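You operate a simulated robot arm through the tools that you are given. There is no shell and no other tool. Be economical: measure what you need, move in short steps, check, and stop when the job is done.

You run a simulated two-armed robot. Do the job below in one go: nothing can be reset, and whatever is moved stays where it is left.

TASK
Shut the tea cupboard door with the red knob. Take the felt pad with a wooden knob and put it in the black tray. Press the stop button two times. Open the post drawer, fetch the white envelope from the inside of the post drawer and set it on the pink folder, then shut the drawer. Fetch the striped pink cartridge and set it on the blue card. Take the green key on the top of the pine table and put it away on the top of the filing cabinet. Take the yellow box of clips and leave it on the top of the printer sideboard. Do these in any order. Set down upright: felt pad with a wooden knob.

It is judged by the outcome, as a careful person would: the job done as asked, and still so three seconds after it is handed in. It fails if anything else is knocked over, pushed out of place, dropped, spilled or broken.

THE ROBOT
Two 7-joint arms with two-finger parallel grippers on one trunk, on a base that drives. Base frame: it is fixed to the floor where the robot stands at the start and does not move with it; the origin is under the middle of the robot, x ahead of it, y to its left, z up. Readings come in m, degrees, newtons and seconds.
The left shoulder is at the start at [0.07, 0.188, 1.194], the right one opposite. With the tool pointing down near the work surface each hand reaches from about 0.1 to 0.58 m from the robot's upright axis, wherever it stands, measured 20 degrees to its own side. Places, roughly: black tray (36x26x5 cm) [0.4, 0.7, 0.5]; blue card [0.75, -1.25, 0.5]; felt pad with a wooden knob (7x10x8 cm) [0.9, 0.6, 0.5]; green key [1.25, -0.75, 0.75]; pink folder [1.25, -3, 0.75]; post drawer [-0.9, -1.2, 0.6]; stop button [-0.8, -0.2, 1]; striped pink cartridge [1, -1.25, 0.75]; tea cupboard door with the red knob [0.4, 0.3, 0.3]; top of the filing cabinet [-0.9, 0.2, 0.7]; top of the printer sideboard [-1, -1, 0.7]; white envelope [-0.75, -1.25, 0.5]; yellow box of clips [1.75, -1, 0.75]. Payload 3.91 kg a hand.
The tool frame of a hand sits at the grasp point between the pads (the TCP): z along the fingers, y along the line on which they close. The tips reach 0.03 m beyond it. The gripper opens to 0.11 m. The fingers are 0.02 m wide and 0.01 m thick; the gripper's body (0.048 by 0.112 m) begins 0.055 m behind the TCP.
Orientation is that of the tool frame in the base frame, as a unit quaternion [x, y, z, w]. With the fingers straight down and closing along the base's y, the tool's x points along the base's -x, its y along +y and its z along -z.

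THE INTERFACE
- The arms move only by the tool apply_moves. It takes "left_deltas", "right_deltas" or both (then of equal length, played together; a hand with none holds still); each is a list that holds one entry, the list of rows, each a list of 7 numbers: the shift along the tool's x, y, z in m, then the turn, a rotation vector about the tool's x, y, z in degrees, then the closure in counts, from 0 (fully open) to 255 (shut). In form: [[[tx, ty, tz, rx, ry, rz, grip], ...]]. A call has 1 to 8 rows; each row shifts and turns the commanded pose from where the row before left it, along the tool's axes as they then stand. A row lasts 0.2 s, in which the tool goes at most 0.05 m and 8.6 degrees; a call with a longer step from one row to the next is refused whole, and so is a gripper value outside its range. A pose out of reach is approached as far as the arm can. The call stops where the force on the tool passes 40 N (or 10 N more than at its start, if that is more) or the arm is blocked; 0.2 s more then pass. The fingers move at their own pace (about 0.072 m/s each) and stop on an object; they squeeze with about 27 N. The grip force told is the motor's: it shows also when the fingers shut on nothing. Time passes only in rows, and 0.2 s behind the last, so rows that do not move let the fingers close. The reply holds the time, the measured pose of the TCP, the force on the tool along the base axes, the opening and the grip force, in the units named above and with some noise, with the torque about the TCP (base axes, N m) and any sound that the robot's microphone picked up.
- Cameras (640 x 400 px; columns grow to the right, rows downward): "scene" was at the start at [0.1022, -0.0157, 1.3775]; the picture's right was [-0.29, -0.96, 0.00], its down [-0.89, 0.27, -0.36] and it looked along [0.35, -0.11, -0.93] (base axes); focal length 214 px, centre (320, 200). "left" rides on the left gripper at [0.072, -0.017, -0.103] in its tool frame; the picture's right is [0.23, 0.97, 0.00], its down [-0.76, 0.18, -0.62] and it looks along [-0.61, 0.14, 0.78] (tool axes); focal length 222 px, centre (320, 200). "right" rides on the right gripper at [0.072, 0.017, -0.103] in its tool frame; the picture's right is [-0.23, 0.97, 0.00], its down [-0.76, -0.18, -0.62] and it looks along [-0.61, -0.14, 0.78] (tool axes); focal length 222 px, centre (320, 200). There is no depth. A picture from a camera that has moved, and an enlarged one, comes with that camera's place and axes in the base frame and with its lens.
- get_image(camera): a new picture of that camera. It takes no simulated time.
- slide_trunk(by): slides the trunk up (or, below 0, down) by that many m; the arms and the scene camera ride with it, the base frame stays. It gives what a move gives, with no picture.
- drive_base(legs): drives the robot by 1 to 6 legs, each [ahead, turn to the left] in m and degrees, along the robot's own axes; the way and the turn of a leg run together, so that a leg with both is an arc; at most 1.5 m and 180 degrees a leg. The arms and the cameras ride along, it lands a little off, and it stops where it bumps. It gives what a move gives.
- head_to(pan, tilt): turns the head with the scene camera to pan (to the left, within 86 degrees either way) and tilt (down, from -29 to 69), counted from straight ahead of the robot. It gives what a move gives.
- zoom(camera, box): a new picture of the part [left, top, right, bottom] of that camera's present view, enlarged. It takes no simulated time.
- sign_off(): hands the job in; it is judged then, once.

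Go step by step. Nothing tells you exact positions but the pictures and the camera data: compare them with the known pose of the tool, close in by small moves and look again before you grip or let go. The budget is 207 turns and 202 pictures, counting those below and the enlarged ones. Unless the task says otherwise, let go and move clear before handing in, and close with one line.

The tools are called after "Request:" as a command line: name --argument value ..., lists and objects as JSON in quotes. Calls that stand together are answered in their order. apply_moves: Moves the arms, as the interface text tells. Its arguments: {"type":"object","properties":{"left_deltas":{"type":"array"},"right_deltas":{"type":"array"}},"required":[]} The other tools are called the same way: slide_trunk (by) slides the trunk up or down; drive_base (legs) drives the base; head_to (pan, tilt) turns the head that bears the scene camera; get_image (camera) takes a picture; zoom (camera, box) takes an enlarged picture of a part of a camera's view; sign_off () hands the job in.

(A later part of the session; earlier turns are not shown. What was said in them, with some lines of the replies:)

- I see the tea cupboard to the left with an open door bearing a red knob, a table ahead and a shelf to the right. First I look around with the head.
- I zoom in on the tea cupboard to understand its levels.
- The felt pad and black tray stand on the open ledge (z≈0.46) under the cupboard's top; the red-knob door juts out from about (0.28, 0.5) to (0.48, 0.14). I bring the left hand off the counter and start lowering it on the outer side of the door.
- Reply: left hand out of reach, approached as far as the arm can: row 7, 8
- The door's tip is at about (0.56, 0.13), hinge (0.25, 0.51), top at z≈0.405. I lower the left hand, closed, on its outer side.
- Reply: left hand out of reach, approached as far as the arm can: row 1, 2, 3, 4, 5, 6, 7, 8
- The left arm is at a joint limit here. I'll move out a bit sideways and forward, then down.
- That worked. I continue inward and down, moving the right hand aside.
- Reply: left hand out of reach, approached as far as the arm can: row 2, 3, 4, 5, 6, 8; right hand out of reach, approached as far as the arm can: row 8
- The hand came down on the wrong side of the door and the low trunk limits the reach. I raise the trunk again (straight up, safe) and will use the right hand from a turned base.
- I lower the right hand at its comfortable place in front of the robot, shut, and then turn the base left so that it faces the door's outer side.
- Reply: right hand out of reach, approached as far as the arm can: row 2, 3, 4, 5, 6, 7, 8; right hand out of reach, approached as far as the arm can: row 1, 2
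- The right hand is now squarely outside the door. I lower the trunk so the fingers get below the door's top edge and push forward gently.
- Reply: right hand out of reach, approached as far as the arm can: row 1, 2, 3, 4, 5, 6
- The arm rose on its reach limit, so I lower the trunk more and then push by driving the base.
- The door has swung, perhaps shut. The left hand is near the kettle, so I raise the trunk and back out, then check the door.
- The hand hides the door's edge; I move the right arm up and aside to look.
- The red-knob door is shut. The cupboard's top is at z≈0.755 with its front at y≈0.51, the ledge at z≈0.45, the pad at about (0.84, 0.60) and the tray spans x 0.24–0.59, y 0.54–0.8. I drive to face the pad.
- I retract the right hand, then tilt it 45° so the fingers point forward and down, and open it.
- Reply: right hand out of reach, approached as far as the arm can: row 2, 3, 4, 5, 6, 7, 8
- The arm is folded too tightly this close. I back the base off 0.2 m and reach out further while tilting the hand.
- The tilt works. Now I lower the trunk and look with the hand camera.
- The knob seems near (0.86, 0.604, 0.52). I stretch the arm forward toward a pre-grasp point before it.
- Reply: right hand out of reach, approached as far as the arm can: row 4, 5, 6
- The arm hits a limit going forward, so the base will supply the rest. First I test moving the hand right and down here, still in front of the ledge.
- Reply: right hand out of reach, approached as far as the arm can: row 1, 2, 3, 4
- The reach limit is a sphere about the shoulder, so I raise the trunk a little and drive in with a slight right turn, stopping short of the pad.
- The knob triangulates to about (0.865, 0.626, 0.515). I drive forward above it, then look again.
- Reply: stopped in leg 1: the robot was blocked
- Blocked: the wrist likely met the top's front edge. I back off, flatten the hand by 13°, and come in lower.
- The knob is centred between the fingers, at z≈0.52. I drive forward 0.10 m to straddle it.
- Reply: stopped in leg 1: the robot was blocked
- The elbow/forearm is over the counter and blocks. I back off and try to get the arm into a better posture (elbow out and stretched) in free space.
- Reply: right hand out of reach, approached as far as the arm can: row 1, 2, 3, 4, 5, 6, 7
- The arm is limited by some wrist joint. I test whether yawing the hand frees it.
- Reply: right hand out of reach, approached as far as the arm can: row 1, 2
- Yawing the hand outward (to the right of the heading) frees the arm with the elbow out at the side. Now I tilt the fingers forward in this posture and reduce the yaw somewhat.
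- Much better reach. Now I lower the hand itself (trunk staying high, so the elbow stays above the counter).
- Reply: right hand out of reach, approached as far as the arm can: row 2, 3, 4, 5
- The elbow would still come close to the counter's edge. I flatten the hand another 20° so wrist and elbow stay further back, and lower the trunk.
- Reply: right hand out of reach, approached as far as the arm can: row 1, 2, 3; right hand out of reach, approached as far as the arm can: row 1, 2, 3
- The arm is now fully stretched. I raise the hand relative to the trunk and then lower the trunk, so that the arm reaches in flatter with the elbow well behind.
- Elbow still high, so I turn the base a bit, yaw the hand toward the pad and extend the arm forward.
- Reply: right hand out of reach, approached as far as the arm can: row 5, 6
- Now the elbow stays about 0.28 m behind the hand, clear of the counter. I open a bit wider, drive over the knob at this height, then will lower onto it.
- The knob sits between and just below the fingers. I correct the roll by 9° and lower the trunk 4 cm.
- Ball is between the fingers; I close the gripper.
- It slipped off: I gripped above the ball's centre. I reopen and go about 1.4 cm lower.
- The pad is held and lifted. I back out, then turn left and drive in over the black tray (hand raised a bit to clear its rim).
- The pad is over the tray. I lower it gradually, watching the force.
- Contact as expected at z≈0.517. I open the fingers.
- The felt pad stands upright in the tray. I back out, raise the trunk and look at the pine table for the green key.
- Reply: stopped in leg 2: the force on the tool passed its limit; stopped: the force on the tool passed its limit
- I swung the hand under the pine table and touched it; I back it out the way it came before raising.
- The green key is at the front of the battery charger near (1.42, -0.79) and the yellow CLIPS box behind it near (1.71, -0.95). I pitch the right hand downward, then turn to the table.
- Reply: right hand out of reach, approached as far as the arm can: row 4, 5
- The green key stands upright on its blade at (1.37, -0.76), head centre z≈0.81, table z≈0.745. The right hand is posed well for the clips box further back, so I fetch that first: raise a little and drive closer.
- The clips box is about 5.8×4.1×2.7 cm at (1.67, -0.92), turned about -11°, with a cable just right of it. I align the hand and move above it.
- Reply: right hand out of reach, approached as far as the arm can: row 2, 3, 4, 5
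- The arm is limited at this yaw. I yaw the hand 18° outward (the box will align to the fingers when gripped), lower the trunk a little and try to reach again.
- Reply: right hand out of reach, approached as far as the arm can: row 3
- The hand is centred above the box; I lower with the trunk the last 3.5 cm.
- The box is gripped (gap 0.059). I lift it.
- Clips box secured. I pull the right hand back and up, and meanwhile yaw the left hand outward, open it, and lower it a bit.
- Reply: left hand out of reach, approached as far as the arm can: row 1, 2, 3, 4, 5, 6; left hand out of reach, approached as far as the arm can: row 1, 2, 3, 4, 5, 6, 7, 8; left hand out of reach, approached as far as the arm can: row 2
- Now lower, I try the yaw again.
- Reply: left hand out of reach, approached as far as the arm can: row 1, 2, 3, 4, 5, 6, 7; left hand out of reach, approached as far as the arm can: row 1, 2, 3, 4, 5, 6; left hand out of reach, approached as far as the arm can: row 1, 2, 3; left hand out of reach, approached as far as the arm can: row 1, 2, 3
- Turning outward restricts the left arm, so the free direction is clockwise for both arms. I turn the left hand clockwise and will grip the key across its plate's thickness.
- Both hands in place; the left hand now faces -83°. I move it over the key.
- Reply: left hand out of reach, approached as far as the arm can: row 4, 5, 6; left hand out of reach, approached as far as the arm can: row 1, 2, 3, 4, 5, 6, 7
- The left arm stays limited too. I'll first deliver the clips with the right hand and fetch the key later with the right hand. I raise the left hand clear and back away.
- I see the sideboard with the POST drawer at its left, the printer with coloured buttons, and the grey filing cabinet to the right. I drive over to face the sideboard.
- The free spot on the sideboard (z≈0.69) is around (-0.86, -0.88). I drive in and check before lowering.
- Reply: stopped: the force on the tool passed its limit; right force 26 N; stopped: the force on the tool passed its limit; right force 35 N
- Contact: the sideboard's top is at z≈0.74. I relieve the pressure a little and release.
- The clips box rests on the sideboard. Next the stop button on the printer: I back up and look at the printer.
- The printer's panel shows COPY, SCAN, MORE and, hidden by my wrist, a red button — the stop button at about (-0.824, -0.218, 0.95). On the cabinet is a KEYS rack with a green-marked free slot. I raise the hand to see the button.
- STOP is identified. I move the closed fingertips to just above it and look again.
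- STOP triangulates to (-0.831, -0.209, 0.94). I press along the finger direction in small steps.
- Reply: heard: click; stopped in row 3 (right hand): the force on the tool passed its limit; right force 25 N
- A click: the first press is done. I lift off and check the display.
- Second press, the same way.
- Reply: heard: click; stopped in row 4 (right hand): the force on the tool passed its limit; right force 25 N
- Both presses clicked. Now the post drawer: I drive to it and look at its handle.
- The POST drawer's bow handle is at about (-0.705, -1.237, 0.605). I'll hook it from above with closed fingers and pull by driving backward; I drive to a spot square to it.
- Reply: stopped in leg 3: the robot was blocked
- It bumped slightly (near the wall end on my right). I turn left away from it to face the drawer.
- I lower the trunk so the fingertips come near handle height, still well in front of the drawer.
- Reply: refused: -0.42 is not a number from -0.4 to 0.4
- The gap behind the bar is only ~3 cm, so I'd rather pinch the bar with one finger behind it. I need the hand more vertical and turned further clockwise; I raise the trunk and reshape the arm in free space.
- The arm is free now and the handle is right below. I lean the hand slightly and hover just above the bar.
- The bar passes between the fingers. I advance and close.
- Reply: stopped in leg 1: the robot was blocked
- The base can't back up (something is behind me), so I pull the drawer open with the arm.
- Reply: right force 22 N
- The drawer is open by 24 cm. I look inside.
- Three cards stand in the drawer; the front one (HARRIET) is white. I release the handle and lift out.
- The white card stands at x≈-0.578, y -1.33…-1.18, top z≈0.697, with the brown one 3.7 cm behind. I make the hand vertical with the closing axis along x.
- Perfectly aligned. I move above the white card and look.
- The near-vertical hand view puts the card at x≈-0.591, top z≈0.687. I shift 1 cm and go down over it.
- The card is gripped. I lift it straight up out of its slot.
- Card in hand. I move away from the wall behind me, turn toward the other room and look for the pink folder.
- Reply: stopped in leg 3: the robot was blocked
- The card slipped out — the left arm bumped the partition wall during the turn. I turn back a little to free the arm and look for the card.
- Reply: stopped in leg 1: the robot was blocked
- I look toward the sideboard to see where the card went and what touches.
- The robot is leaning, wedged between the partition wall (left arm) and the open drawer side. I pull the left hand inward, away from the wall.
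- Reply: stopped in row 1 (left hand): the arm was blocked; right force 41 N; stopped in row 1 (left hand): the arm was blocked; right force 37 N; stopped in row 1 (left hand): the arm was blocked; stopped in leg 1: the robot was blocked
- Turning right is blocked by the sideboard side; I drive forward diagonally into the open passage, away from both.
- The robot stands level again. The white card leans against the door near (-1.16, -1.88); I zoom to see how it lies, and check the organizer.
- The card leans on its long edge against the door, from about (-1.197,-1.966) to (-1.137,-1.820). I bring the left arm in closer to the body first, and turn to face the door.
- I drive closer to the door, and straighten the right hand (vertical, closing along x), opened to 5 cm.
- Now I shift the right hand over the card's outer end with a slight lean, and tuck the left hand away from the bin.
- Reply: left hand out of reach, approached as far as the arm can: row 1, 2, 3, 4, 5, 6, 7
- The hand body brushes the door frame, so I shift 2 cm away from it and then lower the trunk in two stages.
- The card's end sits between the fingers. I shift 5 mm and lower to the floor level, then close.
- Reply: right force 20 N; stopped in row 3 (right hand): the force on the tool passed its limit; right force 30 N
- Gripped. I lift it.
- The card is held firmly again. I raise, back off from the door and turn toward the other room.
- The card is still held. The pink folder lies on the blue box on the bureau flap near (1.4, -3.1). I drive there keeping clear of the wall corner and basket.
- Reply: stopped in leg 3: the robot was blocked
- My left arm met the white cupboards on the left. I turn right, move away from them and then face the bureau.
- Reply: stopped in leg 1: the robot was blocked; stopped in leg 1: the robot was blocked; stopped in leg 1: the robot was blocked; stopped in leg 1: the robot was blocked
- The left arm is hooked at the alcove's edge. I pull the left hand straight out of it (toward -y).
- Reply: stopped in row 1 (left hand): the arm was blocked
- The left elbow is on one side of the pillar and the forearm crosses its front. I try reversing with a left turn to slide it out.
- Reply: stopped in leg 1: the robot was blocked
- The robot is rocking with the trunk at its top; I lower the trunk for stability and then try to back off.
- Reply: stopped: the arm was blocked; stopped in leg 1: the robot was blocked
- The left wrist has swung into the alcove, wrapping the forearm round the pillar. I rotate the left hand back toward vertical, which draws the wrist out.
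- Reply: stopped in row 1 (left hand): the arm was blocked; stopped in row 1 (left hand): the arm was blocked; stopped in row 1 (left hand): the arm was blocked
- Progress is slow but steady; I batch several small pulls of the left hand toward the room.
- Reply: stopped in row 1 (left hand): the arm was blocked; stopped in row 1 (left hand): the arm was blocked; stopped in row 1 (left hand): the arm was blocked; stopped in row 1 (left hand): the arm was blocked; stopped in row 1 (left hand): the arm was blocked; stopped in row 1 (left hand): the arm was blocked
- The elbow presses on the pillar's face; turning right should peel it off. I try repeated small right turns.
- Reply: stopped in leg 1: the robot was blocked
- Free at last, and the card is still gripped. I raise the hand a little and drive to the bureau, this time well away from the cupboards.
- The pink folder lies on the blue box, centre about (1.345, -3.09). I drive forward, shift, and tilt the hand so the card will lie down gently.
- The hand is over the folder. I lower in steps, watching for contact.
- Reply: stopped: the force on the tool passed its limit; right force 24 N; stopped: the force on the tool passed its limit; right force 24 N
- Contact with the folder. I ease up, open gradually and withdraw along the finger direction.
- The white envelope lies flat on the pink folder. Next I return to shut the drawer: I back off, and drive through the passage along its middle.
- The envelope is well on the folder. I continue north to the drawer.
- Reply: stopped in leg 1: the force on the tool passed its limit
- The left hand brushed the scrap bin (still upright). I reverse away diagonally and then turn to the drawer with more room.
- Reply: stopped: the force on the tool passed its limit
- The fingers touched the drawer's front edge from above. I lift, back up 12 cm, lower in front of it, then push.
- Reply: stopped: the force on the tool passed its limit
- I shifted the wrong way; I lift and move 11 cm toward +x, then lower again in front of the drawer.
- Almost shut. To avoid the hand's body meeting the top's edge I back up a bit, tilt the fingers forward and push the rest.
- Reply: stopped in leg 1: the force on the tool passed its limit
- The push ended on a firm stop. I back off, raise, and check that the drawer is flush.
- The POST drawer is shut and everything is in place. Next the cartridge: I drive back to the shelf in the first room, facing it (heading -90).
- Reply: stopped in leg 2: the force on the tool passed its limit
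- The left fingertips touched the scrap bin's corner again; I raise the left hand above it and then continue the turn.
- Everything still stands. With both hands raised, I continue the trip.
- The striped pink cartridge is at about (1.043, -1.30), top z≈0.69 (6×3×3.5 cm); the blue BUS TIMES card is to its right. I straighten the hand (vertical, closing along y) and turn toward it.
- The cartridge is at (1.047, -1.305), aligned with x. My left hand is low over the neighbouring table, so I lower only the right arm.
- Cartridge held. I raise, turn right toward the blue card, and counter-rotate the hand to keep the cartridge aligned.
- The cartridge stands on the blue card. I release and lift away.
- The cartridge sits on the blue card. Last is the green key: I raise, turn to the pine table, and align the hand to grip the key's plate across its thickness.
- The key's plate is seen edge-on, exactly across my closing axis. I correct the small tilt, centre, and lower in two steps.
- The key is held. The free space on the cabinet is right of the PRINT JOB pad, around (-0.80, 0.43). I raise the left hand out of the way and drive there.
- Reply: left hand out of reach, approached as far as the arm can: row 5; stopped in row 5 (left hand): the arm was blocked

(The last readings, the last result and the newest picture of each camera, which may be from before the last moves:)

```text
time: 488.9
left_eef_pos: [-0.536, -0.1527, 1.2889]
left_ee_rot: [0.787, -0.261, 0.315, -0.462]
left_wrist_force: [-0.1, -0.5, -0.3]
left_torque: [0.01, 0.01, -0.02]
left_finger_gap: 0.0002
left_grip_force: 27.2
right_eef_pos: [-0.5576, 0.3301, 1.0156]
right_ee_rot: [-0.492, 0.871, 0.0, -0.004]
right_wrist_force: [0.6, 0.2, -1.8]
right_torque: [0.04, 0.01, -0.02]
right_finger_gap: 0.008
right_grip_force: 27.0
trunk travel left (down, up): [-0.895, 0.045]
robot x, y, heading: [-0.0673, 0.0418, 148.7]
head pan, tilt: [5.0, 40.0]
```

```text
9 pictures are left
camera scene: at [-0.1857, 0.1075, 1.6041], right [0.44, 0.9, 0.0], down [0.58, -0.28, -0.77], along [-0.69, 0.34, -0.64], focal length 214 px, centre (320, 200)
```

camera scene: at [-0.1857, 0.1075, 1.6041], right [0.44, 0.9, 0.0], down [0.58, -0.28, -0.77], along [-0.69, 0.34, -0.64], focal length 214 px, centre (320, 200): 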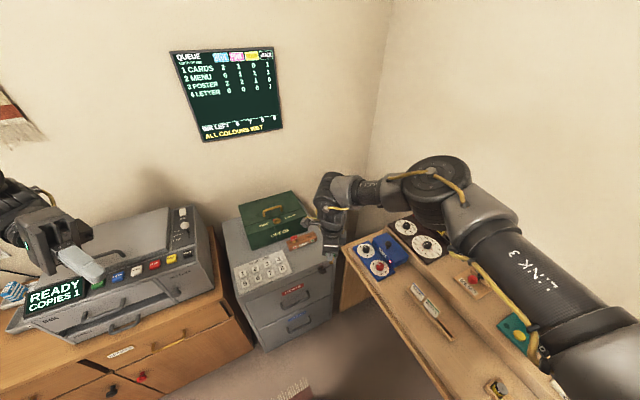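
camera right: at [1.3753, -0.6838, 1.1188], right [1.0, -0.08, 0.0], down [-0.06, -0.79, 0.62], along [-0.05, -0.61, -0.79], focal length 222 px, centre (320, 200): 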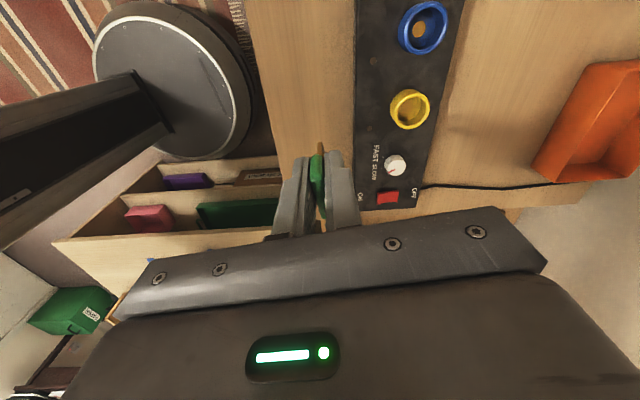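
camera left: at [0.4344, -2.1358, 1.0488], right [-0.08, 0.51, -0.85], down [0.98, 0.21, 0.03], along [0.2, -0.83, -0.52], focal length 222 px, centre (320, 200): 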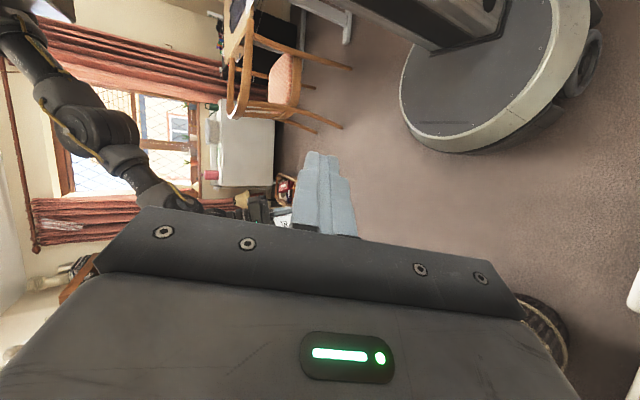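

I drive in over the free area of the cabinet top and lower partly with the arm, partly with the trunk.

Request:
drive_base --legs '[[0.23, 2]]'

Request:
apply_moves --right_deltas '[[[0, 0, 0.03, 0, 0, 0, 255], [0, 0, 0.03, 0, 0, 0, 255], [0, 0, 0.03, 0, 0, 0, 255], [0, 0, 0.03, 0, 0, 0, 255]]]'

Request:
get_image --camera "right"

```text
time: 490.7
left_eef_pos: [-0.7265, -0.0499, 1.2889]
left_ee_rot: [0.791, -0.25, 0.307, -0.467]
left_wrist_force: [0.2, 0.4, 0.8]
left_torque: [-0.02, -0.02, -0.02]
left_finger_gap: 0.0002
left_grip_force: 26.9
right_eef_pos: [-0.7649, 0.4324, 1.0166]
right_ee_rot: [-0.505, 0.863, -0.001, -0.005]
right_wrist_force: [0.1, -0.1, 0.1]
right_torque: [0.01, 0.03, 0.02]
right_finger_gap: 0.008
right_grip_force: 26.7
trunk travel left (down, up): [-0.895, 0.045]
robot x, y, heading: [-0.2663, 0.1595, 150.8]
head pan, tilt: [5.0, 40.0]
```

```text
time: 491.7
left_eef_pos: [-0.7288, -0.0495, 1.2882]
left_ee_rot: [0.79, -0.249, 0.308, -0.468]
left_wrist_force: [-0.3, 0.4, 0.0]
left_torque: [0.0, -0.01, 0.0]
left_finger_gap: 0.0
left_grip_force: 26.5
right_eef_pos: [-0.766, 0.4307, 0.8955]
right_ee_rot: [-0.505, 0.863, -0.002, -0.005]
right_wrist_force: [-0.4, -0.9, -1.0]
right_torque: [0.01, -0.03, -0.02]
right_finger_gap: 0.0082
right_grip_force: 26.9
trunk travel left (down, up): [-0.895, 0.045]
robot x, y, heading: [-0.2661, 0.1605, 150.8]
head pan, tilt: [5.0, 40.0]
```

```text
8 pictures are left
camera right: at [-0.8159, 0.3767, 0.9986], right [-0.74, 0.68, 0.0], down [0.53, 0.58, 0.62], along [0.42, 0.45, -0.79], focal length 222 px, centre (320, 200)
```

right: 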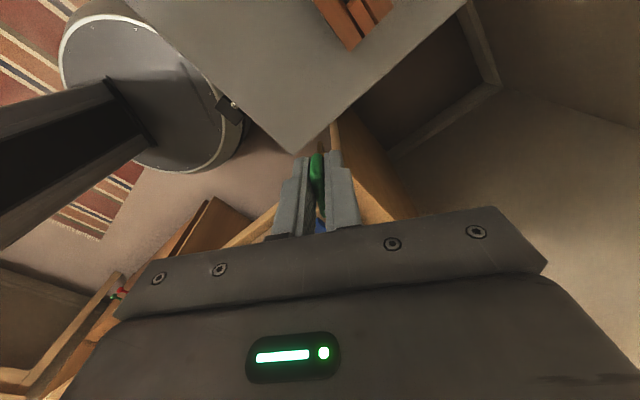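

The cabinet's right edge is at y≈0.456, so I shift the key 7 cm inward before lowering.

Request:
apply_moves --right_deltas '[[[0.025, -0.023, 0, 0, 0, 0, 255], [0.025, -0.023, 0, 0, 0, 0, 255]]]'

Request:
slide_trunk --by -0.07

Request:
get_image --camera "right"

```text
time: 492.3
left_eef_pos: [-0.7295, -0.0499, 1.2868]
left_ee_rot: [0.79, -0.248, 0.309, -0.468]
left_wrist_force: [-0.7, -0.8, 0.2]
left_torque: [-0.01, 0.01, 0.03]
left_finger_gap: 0.0
left_grip_force: 26.9
right_eef_pos: [-0.7511, 0.3628, 0.896]
right_ee_rot: [-0.505, 0.863, -0.001, -0.005]
right_wrist_force: [0.7, -0.7, 0.4]
right_torque: [0.05, 0.02, 0.02]
right_finger_gap: 0.0083
right_grip_force: 27.1
trunk travel left (down, up): [-0.895, 0.045]
robot x, y, heading: [-0.261, 0.1604, 150.2]
head pan, tilt: [5.0, 40.0]
```

```text
time: 493.4
left_eef_pos: [-0.7289, -0.0496, 1.2176]
left_ee_rot: [0.79, -0.249, 0.308, -0.468]
left_wrist_force: [-0.4, 0.6, -0.8]
left_torque: [0.0, 0.03, -0.02]
left_finger_gap: 0.0
left_grip_force: 26.9
right_eef_pos: [-0.7506, 0.3643, 0.8251]
right_ee_rot: [-0.505, 0.863, -0.001, -0.005]
right_wrist_force: [-0.1, 0.4, -0.4]
right_torque: [-0.02, 0.03, 0.03]
right_finger_gap: 0.0081
right_grip_force: 27.1
trunk travel left (down, up): [-0.825, 0.115]
robot x, y, heading: [-0.2623, 0.1595, 150.4]
head pan, tilt: [5.0, 40.0]
```

```text
7 pictures are left
camera right: at [-0.8004, 0.3099, 0.929], right [-0.74, 0.68, 0.0], down [0.53, 0.58, 0.62], along [0.42, 0.45, -0.79], focal length 222 px, centre (320, 200)
```

right: 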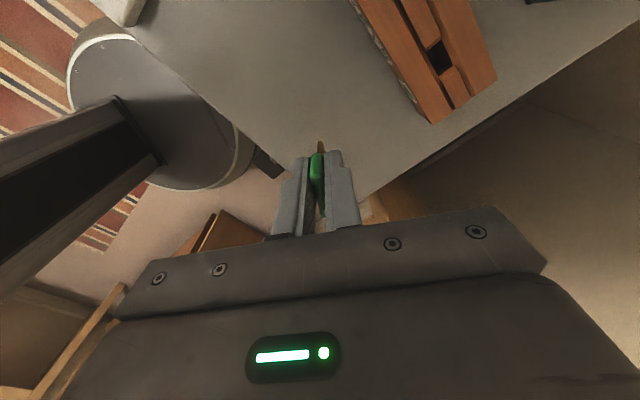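

The key hangs over the clear strip between rack and front edge. I lower in small steps until contact.

Request:
slide_trunk --by -0.05

Request:
slide_trunk --by -0.015

Request:
get_image --camera "right"

```text
time: 494.0
left_eef_pos: [-0.7271, -0.0504, 1.189]
left_ee_rot: [0.791, -0.25, 0.307, -0.467]
left_wrist_force: [-0.3, 0.3, -0.2]
left_torque: [0.03, 0.01, -0.04]
left_finger_gap: 0.0001
left_grip_force: 27.1
right_eef_pos: [-0.7518, 0.3639, 0.8009]
right_ee_rot: [-0.504, 0.864, 0.0, -0.004]
right_wrist_force: [6.3, -0.6, 18.2]
right_torque: [0.03, -0.39, -0.02]
right_finger_gap: 0.0085
right_grip_force: 26.8
trunk travel left (down, up): [-0.795, 0.145]
robot x, y, heading: [-0.2615, 0.1599, 150.9]
head pan, tilt: [5.0, 40.0]
stopped: the force on the tool passed its limit (the readings are from after the stop); the commanded pose is now the measured one
```

```text
time: 494.3
left_eef_pos: [-0.7275, -0.0493, 1.1884]
left_ee_rot: [0.79, -0.25, 0.308, -0.467]
left_wrist_force: [0.5, -1.0, 0.1]
left_torque: [0.01, 0.01, -0.04]
left_finger_gap: 0.0001
left_grip_force: 26.7
right_eef_pos: [-0.7525, 0.364, 0.8019]
right_ee_rot: [-0.503, 0.864, 0.0, -0.005]
right_wrist_force: [5.9, -0.4, 16.9]
right_torque: [0.05, -0.41, -0.03]
right_finger_gap: 0.0084
right_grip_force: 26.9
trunk travel left (down, up): [-0.793, 0.147]
robot x, y, heading: [-0.2646, 0.1619, 150.7]
head pan, tilt: [5.0, 40.0]
stopped: the force on the tool passed its limit (the readings are from after the stop); the commanded pose is now the measured one
```

```text
6 pictures are left
camera right: at [-0.8022, 0.3098, 0.9053], right [-0.74, 0.68, 0.0], down [0.53, 0.58, 0.62], along [0.41, 0.45, -0.79], focal length 222 px, centre (320, 200)
```

right: 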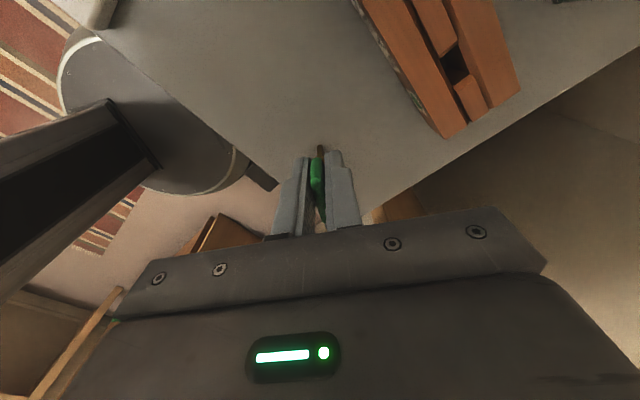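

Contact at surface z≈0.735. I ease up, nudge 1.5 cm further from the front edge, set it down and release slowly.

Request:
slide_trunk --by 0.008

Request:
apply_moves --right_deltas '[[[0.0074, 0.013, 0, 0, 0, 0, 255], [0, 0, 0, 0, 0, 0, 255]]]'

Request:
slide_trunk --by -0.006

Request:
apply_moves --right_deltas '[[[0, 0, 0, 0, 0, 0, 225], [0, 0, 0, 0, 0, 0, 205], [0, 0, 0, 0, 0, 0, 185], [0, 0, 0, 0, 0, 0, 160], [0, 0, 0, 0, 0, 0, 160]]]'

Request:
get_image --camera "right"

```text
time: 494.9
left_eef_pos: [-0.7294, -0.0495, 1.1952]
left_ee_rot: [0.791, -0.25, 0.308, -0.466]
left_wrist_force: [-0.4, 0.3, -0.2]
left_torque: [0.0, -0.01, -0.01]
left_finger_gap: 0.0
left_grip_force: 26.8
right_eef_pos: [-0.7532, 0.3639, 0.8088]
right_ee_rot: [-0.505, 0.863, -0.001, -0.006]
right_wrist_force: [-0.6, -0.2, -1.1]
right_torque: [-0.03, 0.02, -0.02]
right_finger_gap: 0.0081
right_grip_force: 27.5
trunk travel left (down, up): [-0.801, 0.139]
robot x, y, heading: [-0.267, 0.1568, 150.5]
head pan, tilt: [5.0, 40.0]
```

```text
time: 495.5
left_eef_pos: [-0.7277, -0.0485, 1.1939]
left_ee_rot: [0.791, -0.25, 0.309, -0.466]
left_wrist_force: [-0.2, 0.5, -0.2]
left_torque: [0.01, -0.01, 0.0]
left_finger_gap: 0.0
left_grip_force: 26.8
right_eef_pos: [-0.7677, 0.3633, 0.8087]
right_ee_rot: [-0.504, 0.863, -0.001, -0.005]
right_wrist_force: [0.4, 0.5, 0.0]
right_torque: [0.03, 0.04, -0.01]
right_finger_gap: 0.0085
right_grip_force: 27.4
trunk travel left (down, up): [-0.801, 0.139]
robot x, y, heading: [-0.2643, 0.1583, 150.6]
head pan, tilt: [5.0, 40.0]
```

```text
time: 496.0
left_eef_pos: [-0.7294, -0.0484, 1.1892]
left_ee_rot: [0.791, -0.249, 0.308, -0.466]
left_wrist_force: [-1.4, 0.8, -0.3]
left_torque: [-0.01, -0.02, -0.01]
left_finger_gap: 0.0
left_grip_force: 26.8
right_eef_pos: [-0.768, 0.364, 0.802]
right_ee_rot: [-0.505, 0.863, -0.002, -0.006]
right_wrist_force: [0.2, -0.3, 0.0]
right_torque: [-0.02, 0.01, 0.0]
right_finger_gap: 0.0083
right_grip_force: 27.5
trunk travel left (down, up): [-0.795, 0.145]
robot x, y, heading: [-0.2647, 0.1641, 150.3]
head pan, tilt: [5.0, 40.0]
```

```text
time: 497.2
left_eef_pos: [-0.729, -0.0482, 1.189]
left_ee_rot: [0.791, -0.25, 0.308, -0.466]
left_wrist_force: [0.1, -0.2, -0.2]
left_torque: [0.01, 0.0, -0.01]
left_finger_gap: 0.0
left_grip_force: 27.3
right_eef_pos: [-0.7677, 0.3644, 0.8026]
right_ee_rot: [-0.505, 0.863, -0.001, -0.005]
right_wrist_force: [-0.1, 0.1, -0.8]
right_torque: [0.0, 0.05, -0.04]
right_finger_gap: 0.0409
right_grip_force: 0.2
trunk travel left (down, up): [-0.795, 0.145]
robot x, y, heading: [-0.2661, 0.1611, 150.7]
head pan, tilt: [5.0, 40.0]
```

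```text
5 pictures are left
camera right: at [-0.817, 0.3097, 0.9064], right [-0.74, 0.68, 0.0], down [0.53, 0.58, 0.62], along [0.42, 0.45, -0.79], focal length 222 px, centre (320, 200)
```

right: 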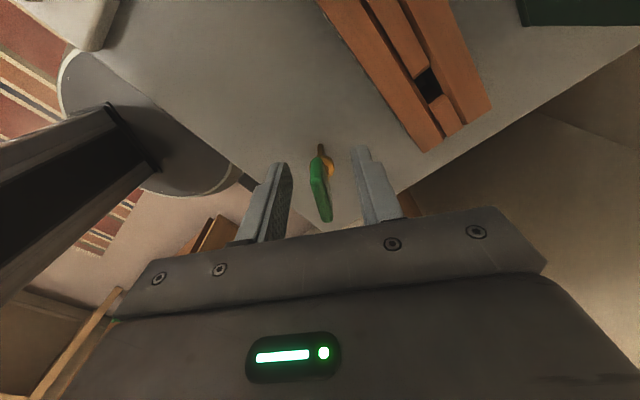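

The key stands on its own. I lift the hand straight up and check.

Request:
slide_trunk --by 0.14

Request:
drive_base --legs '[[-0.3, 0]]'

Request:
zoom --camera "scene" --box '[180, 120, 420, 320]'

```text
time: 498.9
left_eef_pos: [-0.7302, -0.0493, 1.3289]
left_ee_rot: [0.791, -0.249, 0.309, -0.466]
left_wrist_force: [-0.3, -0.6, 0.1]
left_torque: [-0.04, 0.0, 0.01]
left_finger_gap: 0.0001
left_grip_force: 27.0
right_eef_pos: [-0.7679, 0.3647, 0.9422]
right_ee_rot: [-0.504, 0.864, -0.001, -0.005]
right_wrist_force: [0.4, -0.2, 0.7]
right_torque: [0.01, 0.01, 0.04]
right_finger_gap: 0.0411
right_grip_force: 0.1
trunk travel left (down, up): [-0.935, 0.005]
robot x, y, heading: [-0.2616, 0.1604, 150.5]
head pan, tilt: [5.0, 40.0]
```

```text
time: 500.9
left_eef_pos: [-0.4717, -0.193, 1.3287]
left_ee_rot: [0.789, -0.251, 0.311, -0.466]
left_wrist_force: [-0.5, 0.5, 0.1]
left_torque: [0.03, -0.01, -0.03]
left_finger_gap: 0.0003
left_grip_force: 26.8
right_eef_pos: [-0.5077, 0.2189, 0.9409]
right_ee_rot: [-0.502, 0.865, -0.001, -0.004]
right_wrist_force: [-0.4, -0.3, -0.2]
right_torque: [0.05, -0.01, 0.02]
right_finger_gap: 0.041
right_grip_force: 0.0
trunk travel left (down, up): [-0.935, 0.005]
robot x, y, heading: [-0.0065, 0.013, 150.1]
head pan, tilt: [5.0, 40.0]
```

```text
2.00 times, centred on (300, 220) of scene
camera zoom: at [-0.1294, 0.0751, 1.6443], right [0.42, 0.91, 0.0], down [0.58, -0.27, -0.76], along [-0.69, 0.32, -0.64], focal length 429 px, centre (360, 160)
```

zoom: 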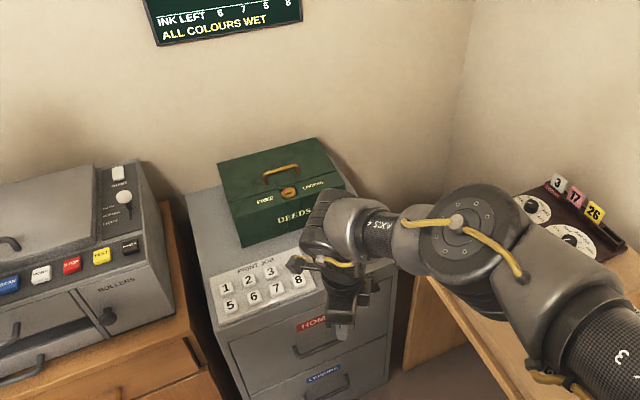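

Request:
drive_base --legs '[[-0.1, -30]]'

Request:
head_to --pan 30 --tilt 38

Request:
zoom --camera "scene" --box '[160, 100, 460, 300]'

```text
time: 502.8
left_eef_pos: [-0.4417, -0.0028, 1.328]
left_ee_rot: [0.698, -0.447, 0.42, -0.37]
left_wrist_force: [-0.4, -0.4, -0.2]
left_torque: [0.02, -0.01, 0.01]
left_finger_gap: 0.0002
left_grip_force: 26.9
right_eef_pos: [-0.2662, 0.3723, 0.9424]
right_ee_rot: [-0.261, 0.965, 0.0, -0.005]
right_wrist_force: [0.4, 0.5, -0.7]
right_torque: [-0.01, 0.01, -0.01]
right_finger_gap: 0.0407
right_grip_force: 0.1
trunk travel left (down, up): [-0.935, 0.005]
robot x, y, heading: [0.0644, -0.0533, 120.4]
head pan, tilt: [5.0, 40.0]
```

```text
time: 503.7
left_eef_pos: [-0.4404, -0.0042, 1.3299]
left_ee_rot: [0.698, -0.448, 0.418, -0.371]
left_wrist_force: [0.2, -0.9, -0.6]
left_torque: [0.06, 0.02, 0.01]
left_finger_gap: 0.0
left_grip_force: 26.9
right_eef_pos: [-0.2649, 0.3714, 0.943]
right_ee_rot: [-0.261, 0.965, 0.0, -0.005]
right_wrist_force: [0.8, -0.3, 0.4]
right_torque: [-0.06, 0.0, 0.02]
right_finger_gap: 0.0409
right_grip_force: 0.1
trunk travel left (down, up): [-0.935, 0.005]
robot x, y, heading: [0.0678, -0.0584, 120.1]
head pan, tilt: [30.0, 38.0]
```

```text
2.00 times, centred on (310, 200) of scene
camera zoom: at [-0.0348, 0.0295, 1.6476], right [0.5, 0.87, 0.0], down [0.53, -0.31, -0.79], along [-0.68, 0.39, -0.62], focal length 429 px, centre (340, 200)
```

zoom: 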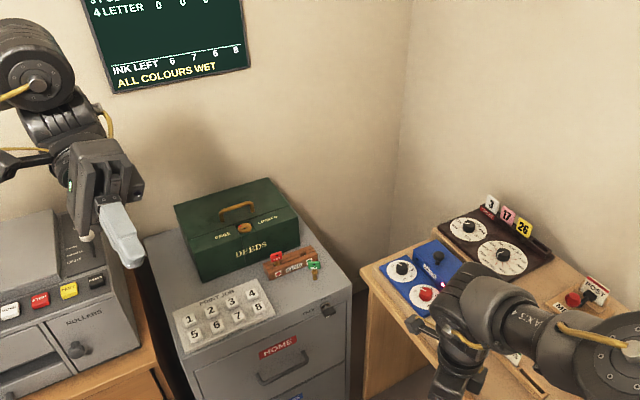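

The green key stands on top of the filing cabinet beside the rack, the other jobs are finished, and both hands are clear, so I hand in.

Request:
sign_off

```text
The job is handed in.
```

All seven jobs are done and handed in, but not cleanly: I dropped the white envelope on the way and picked it up off the floor before setting it on the pink folder. I also bumped the scrap bin on the sideboard twice, and it may have turned slightly.
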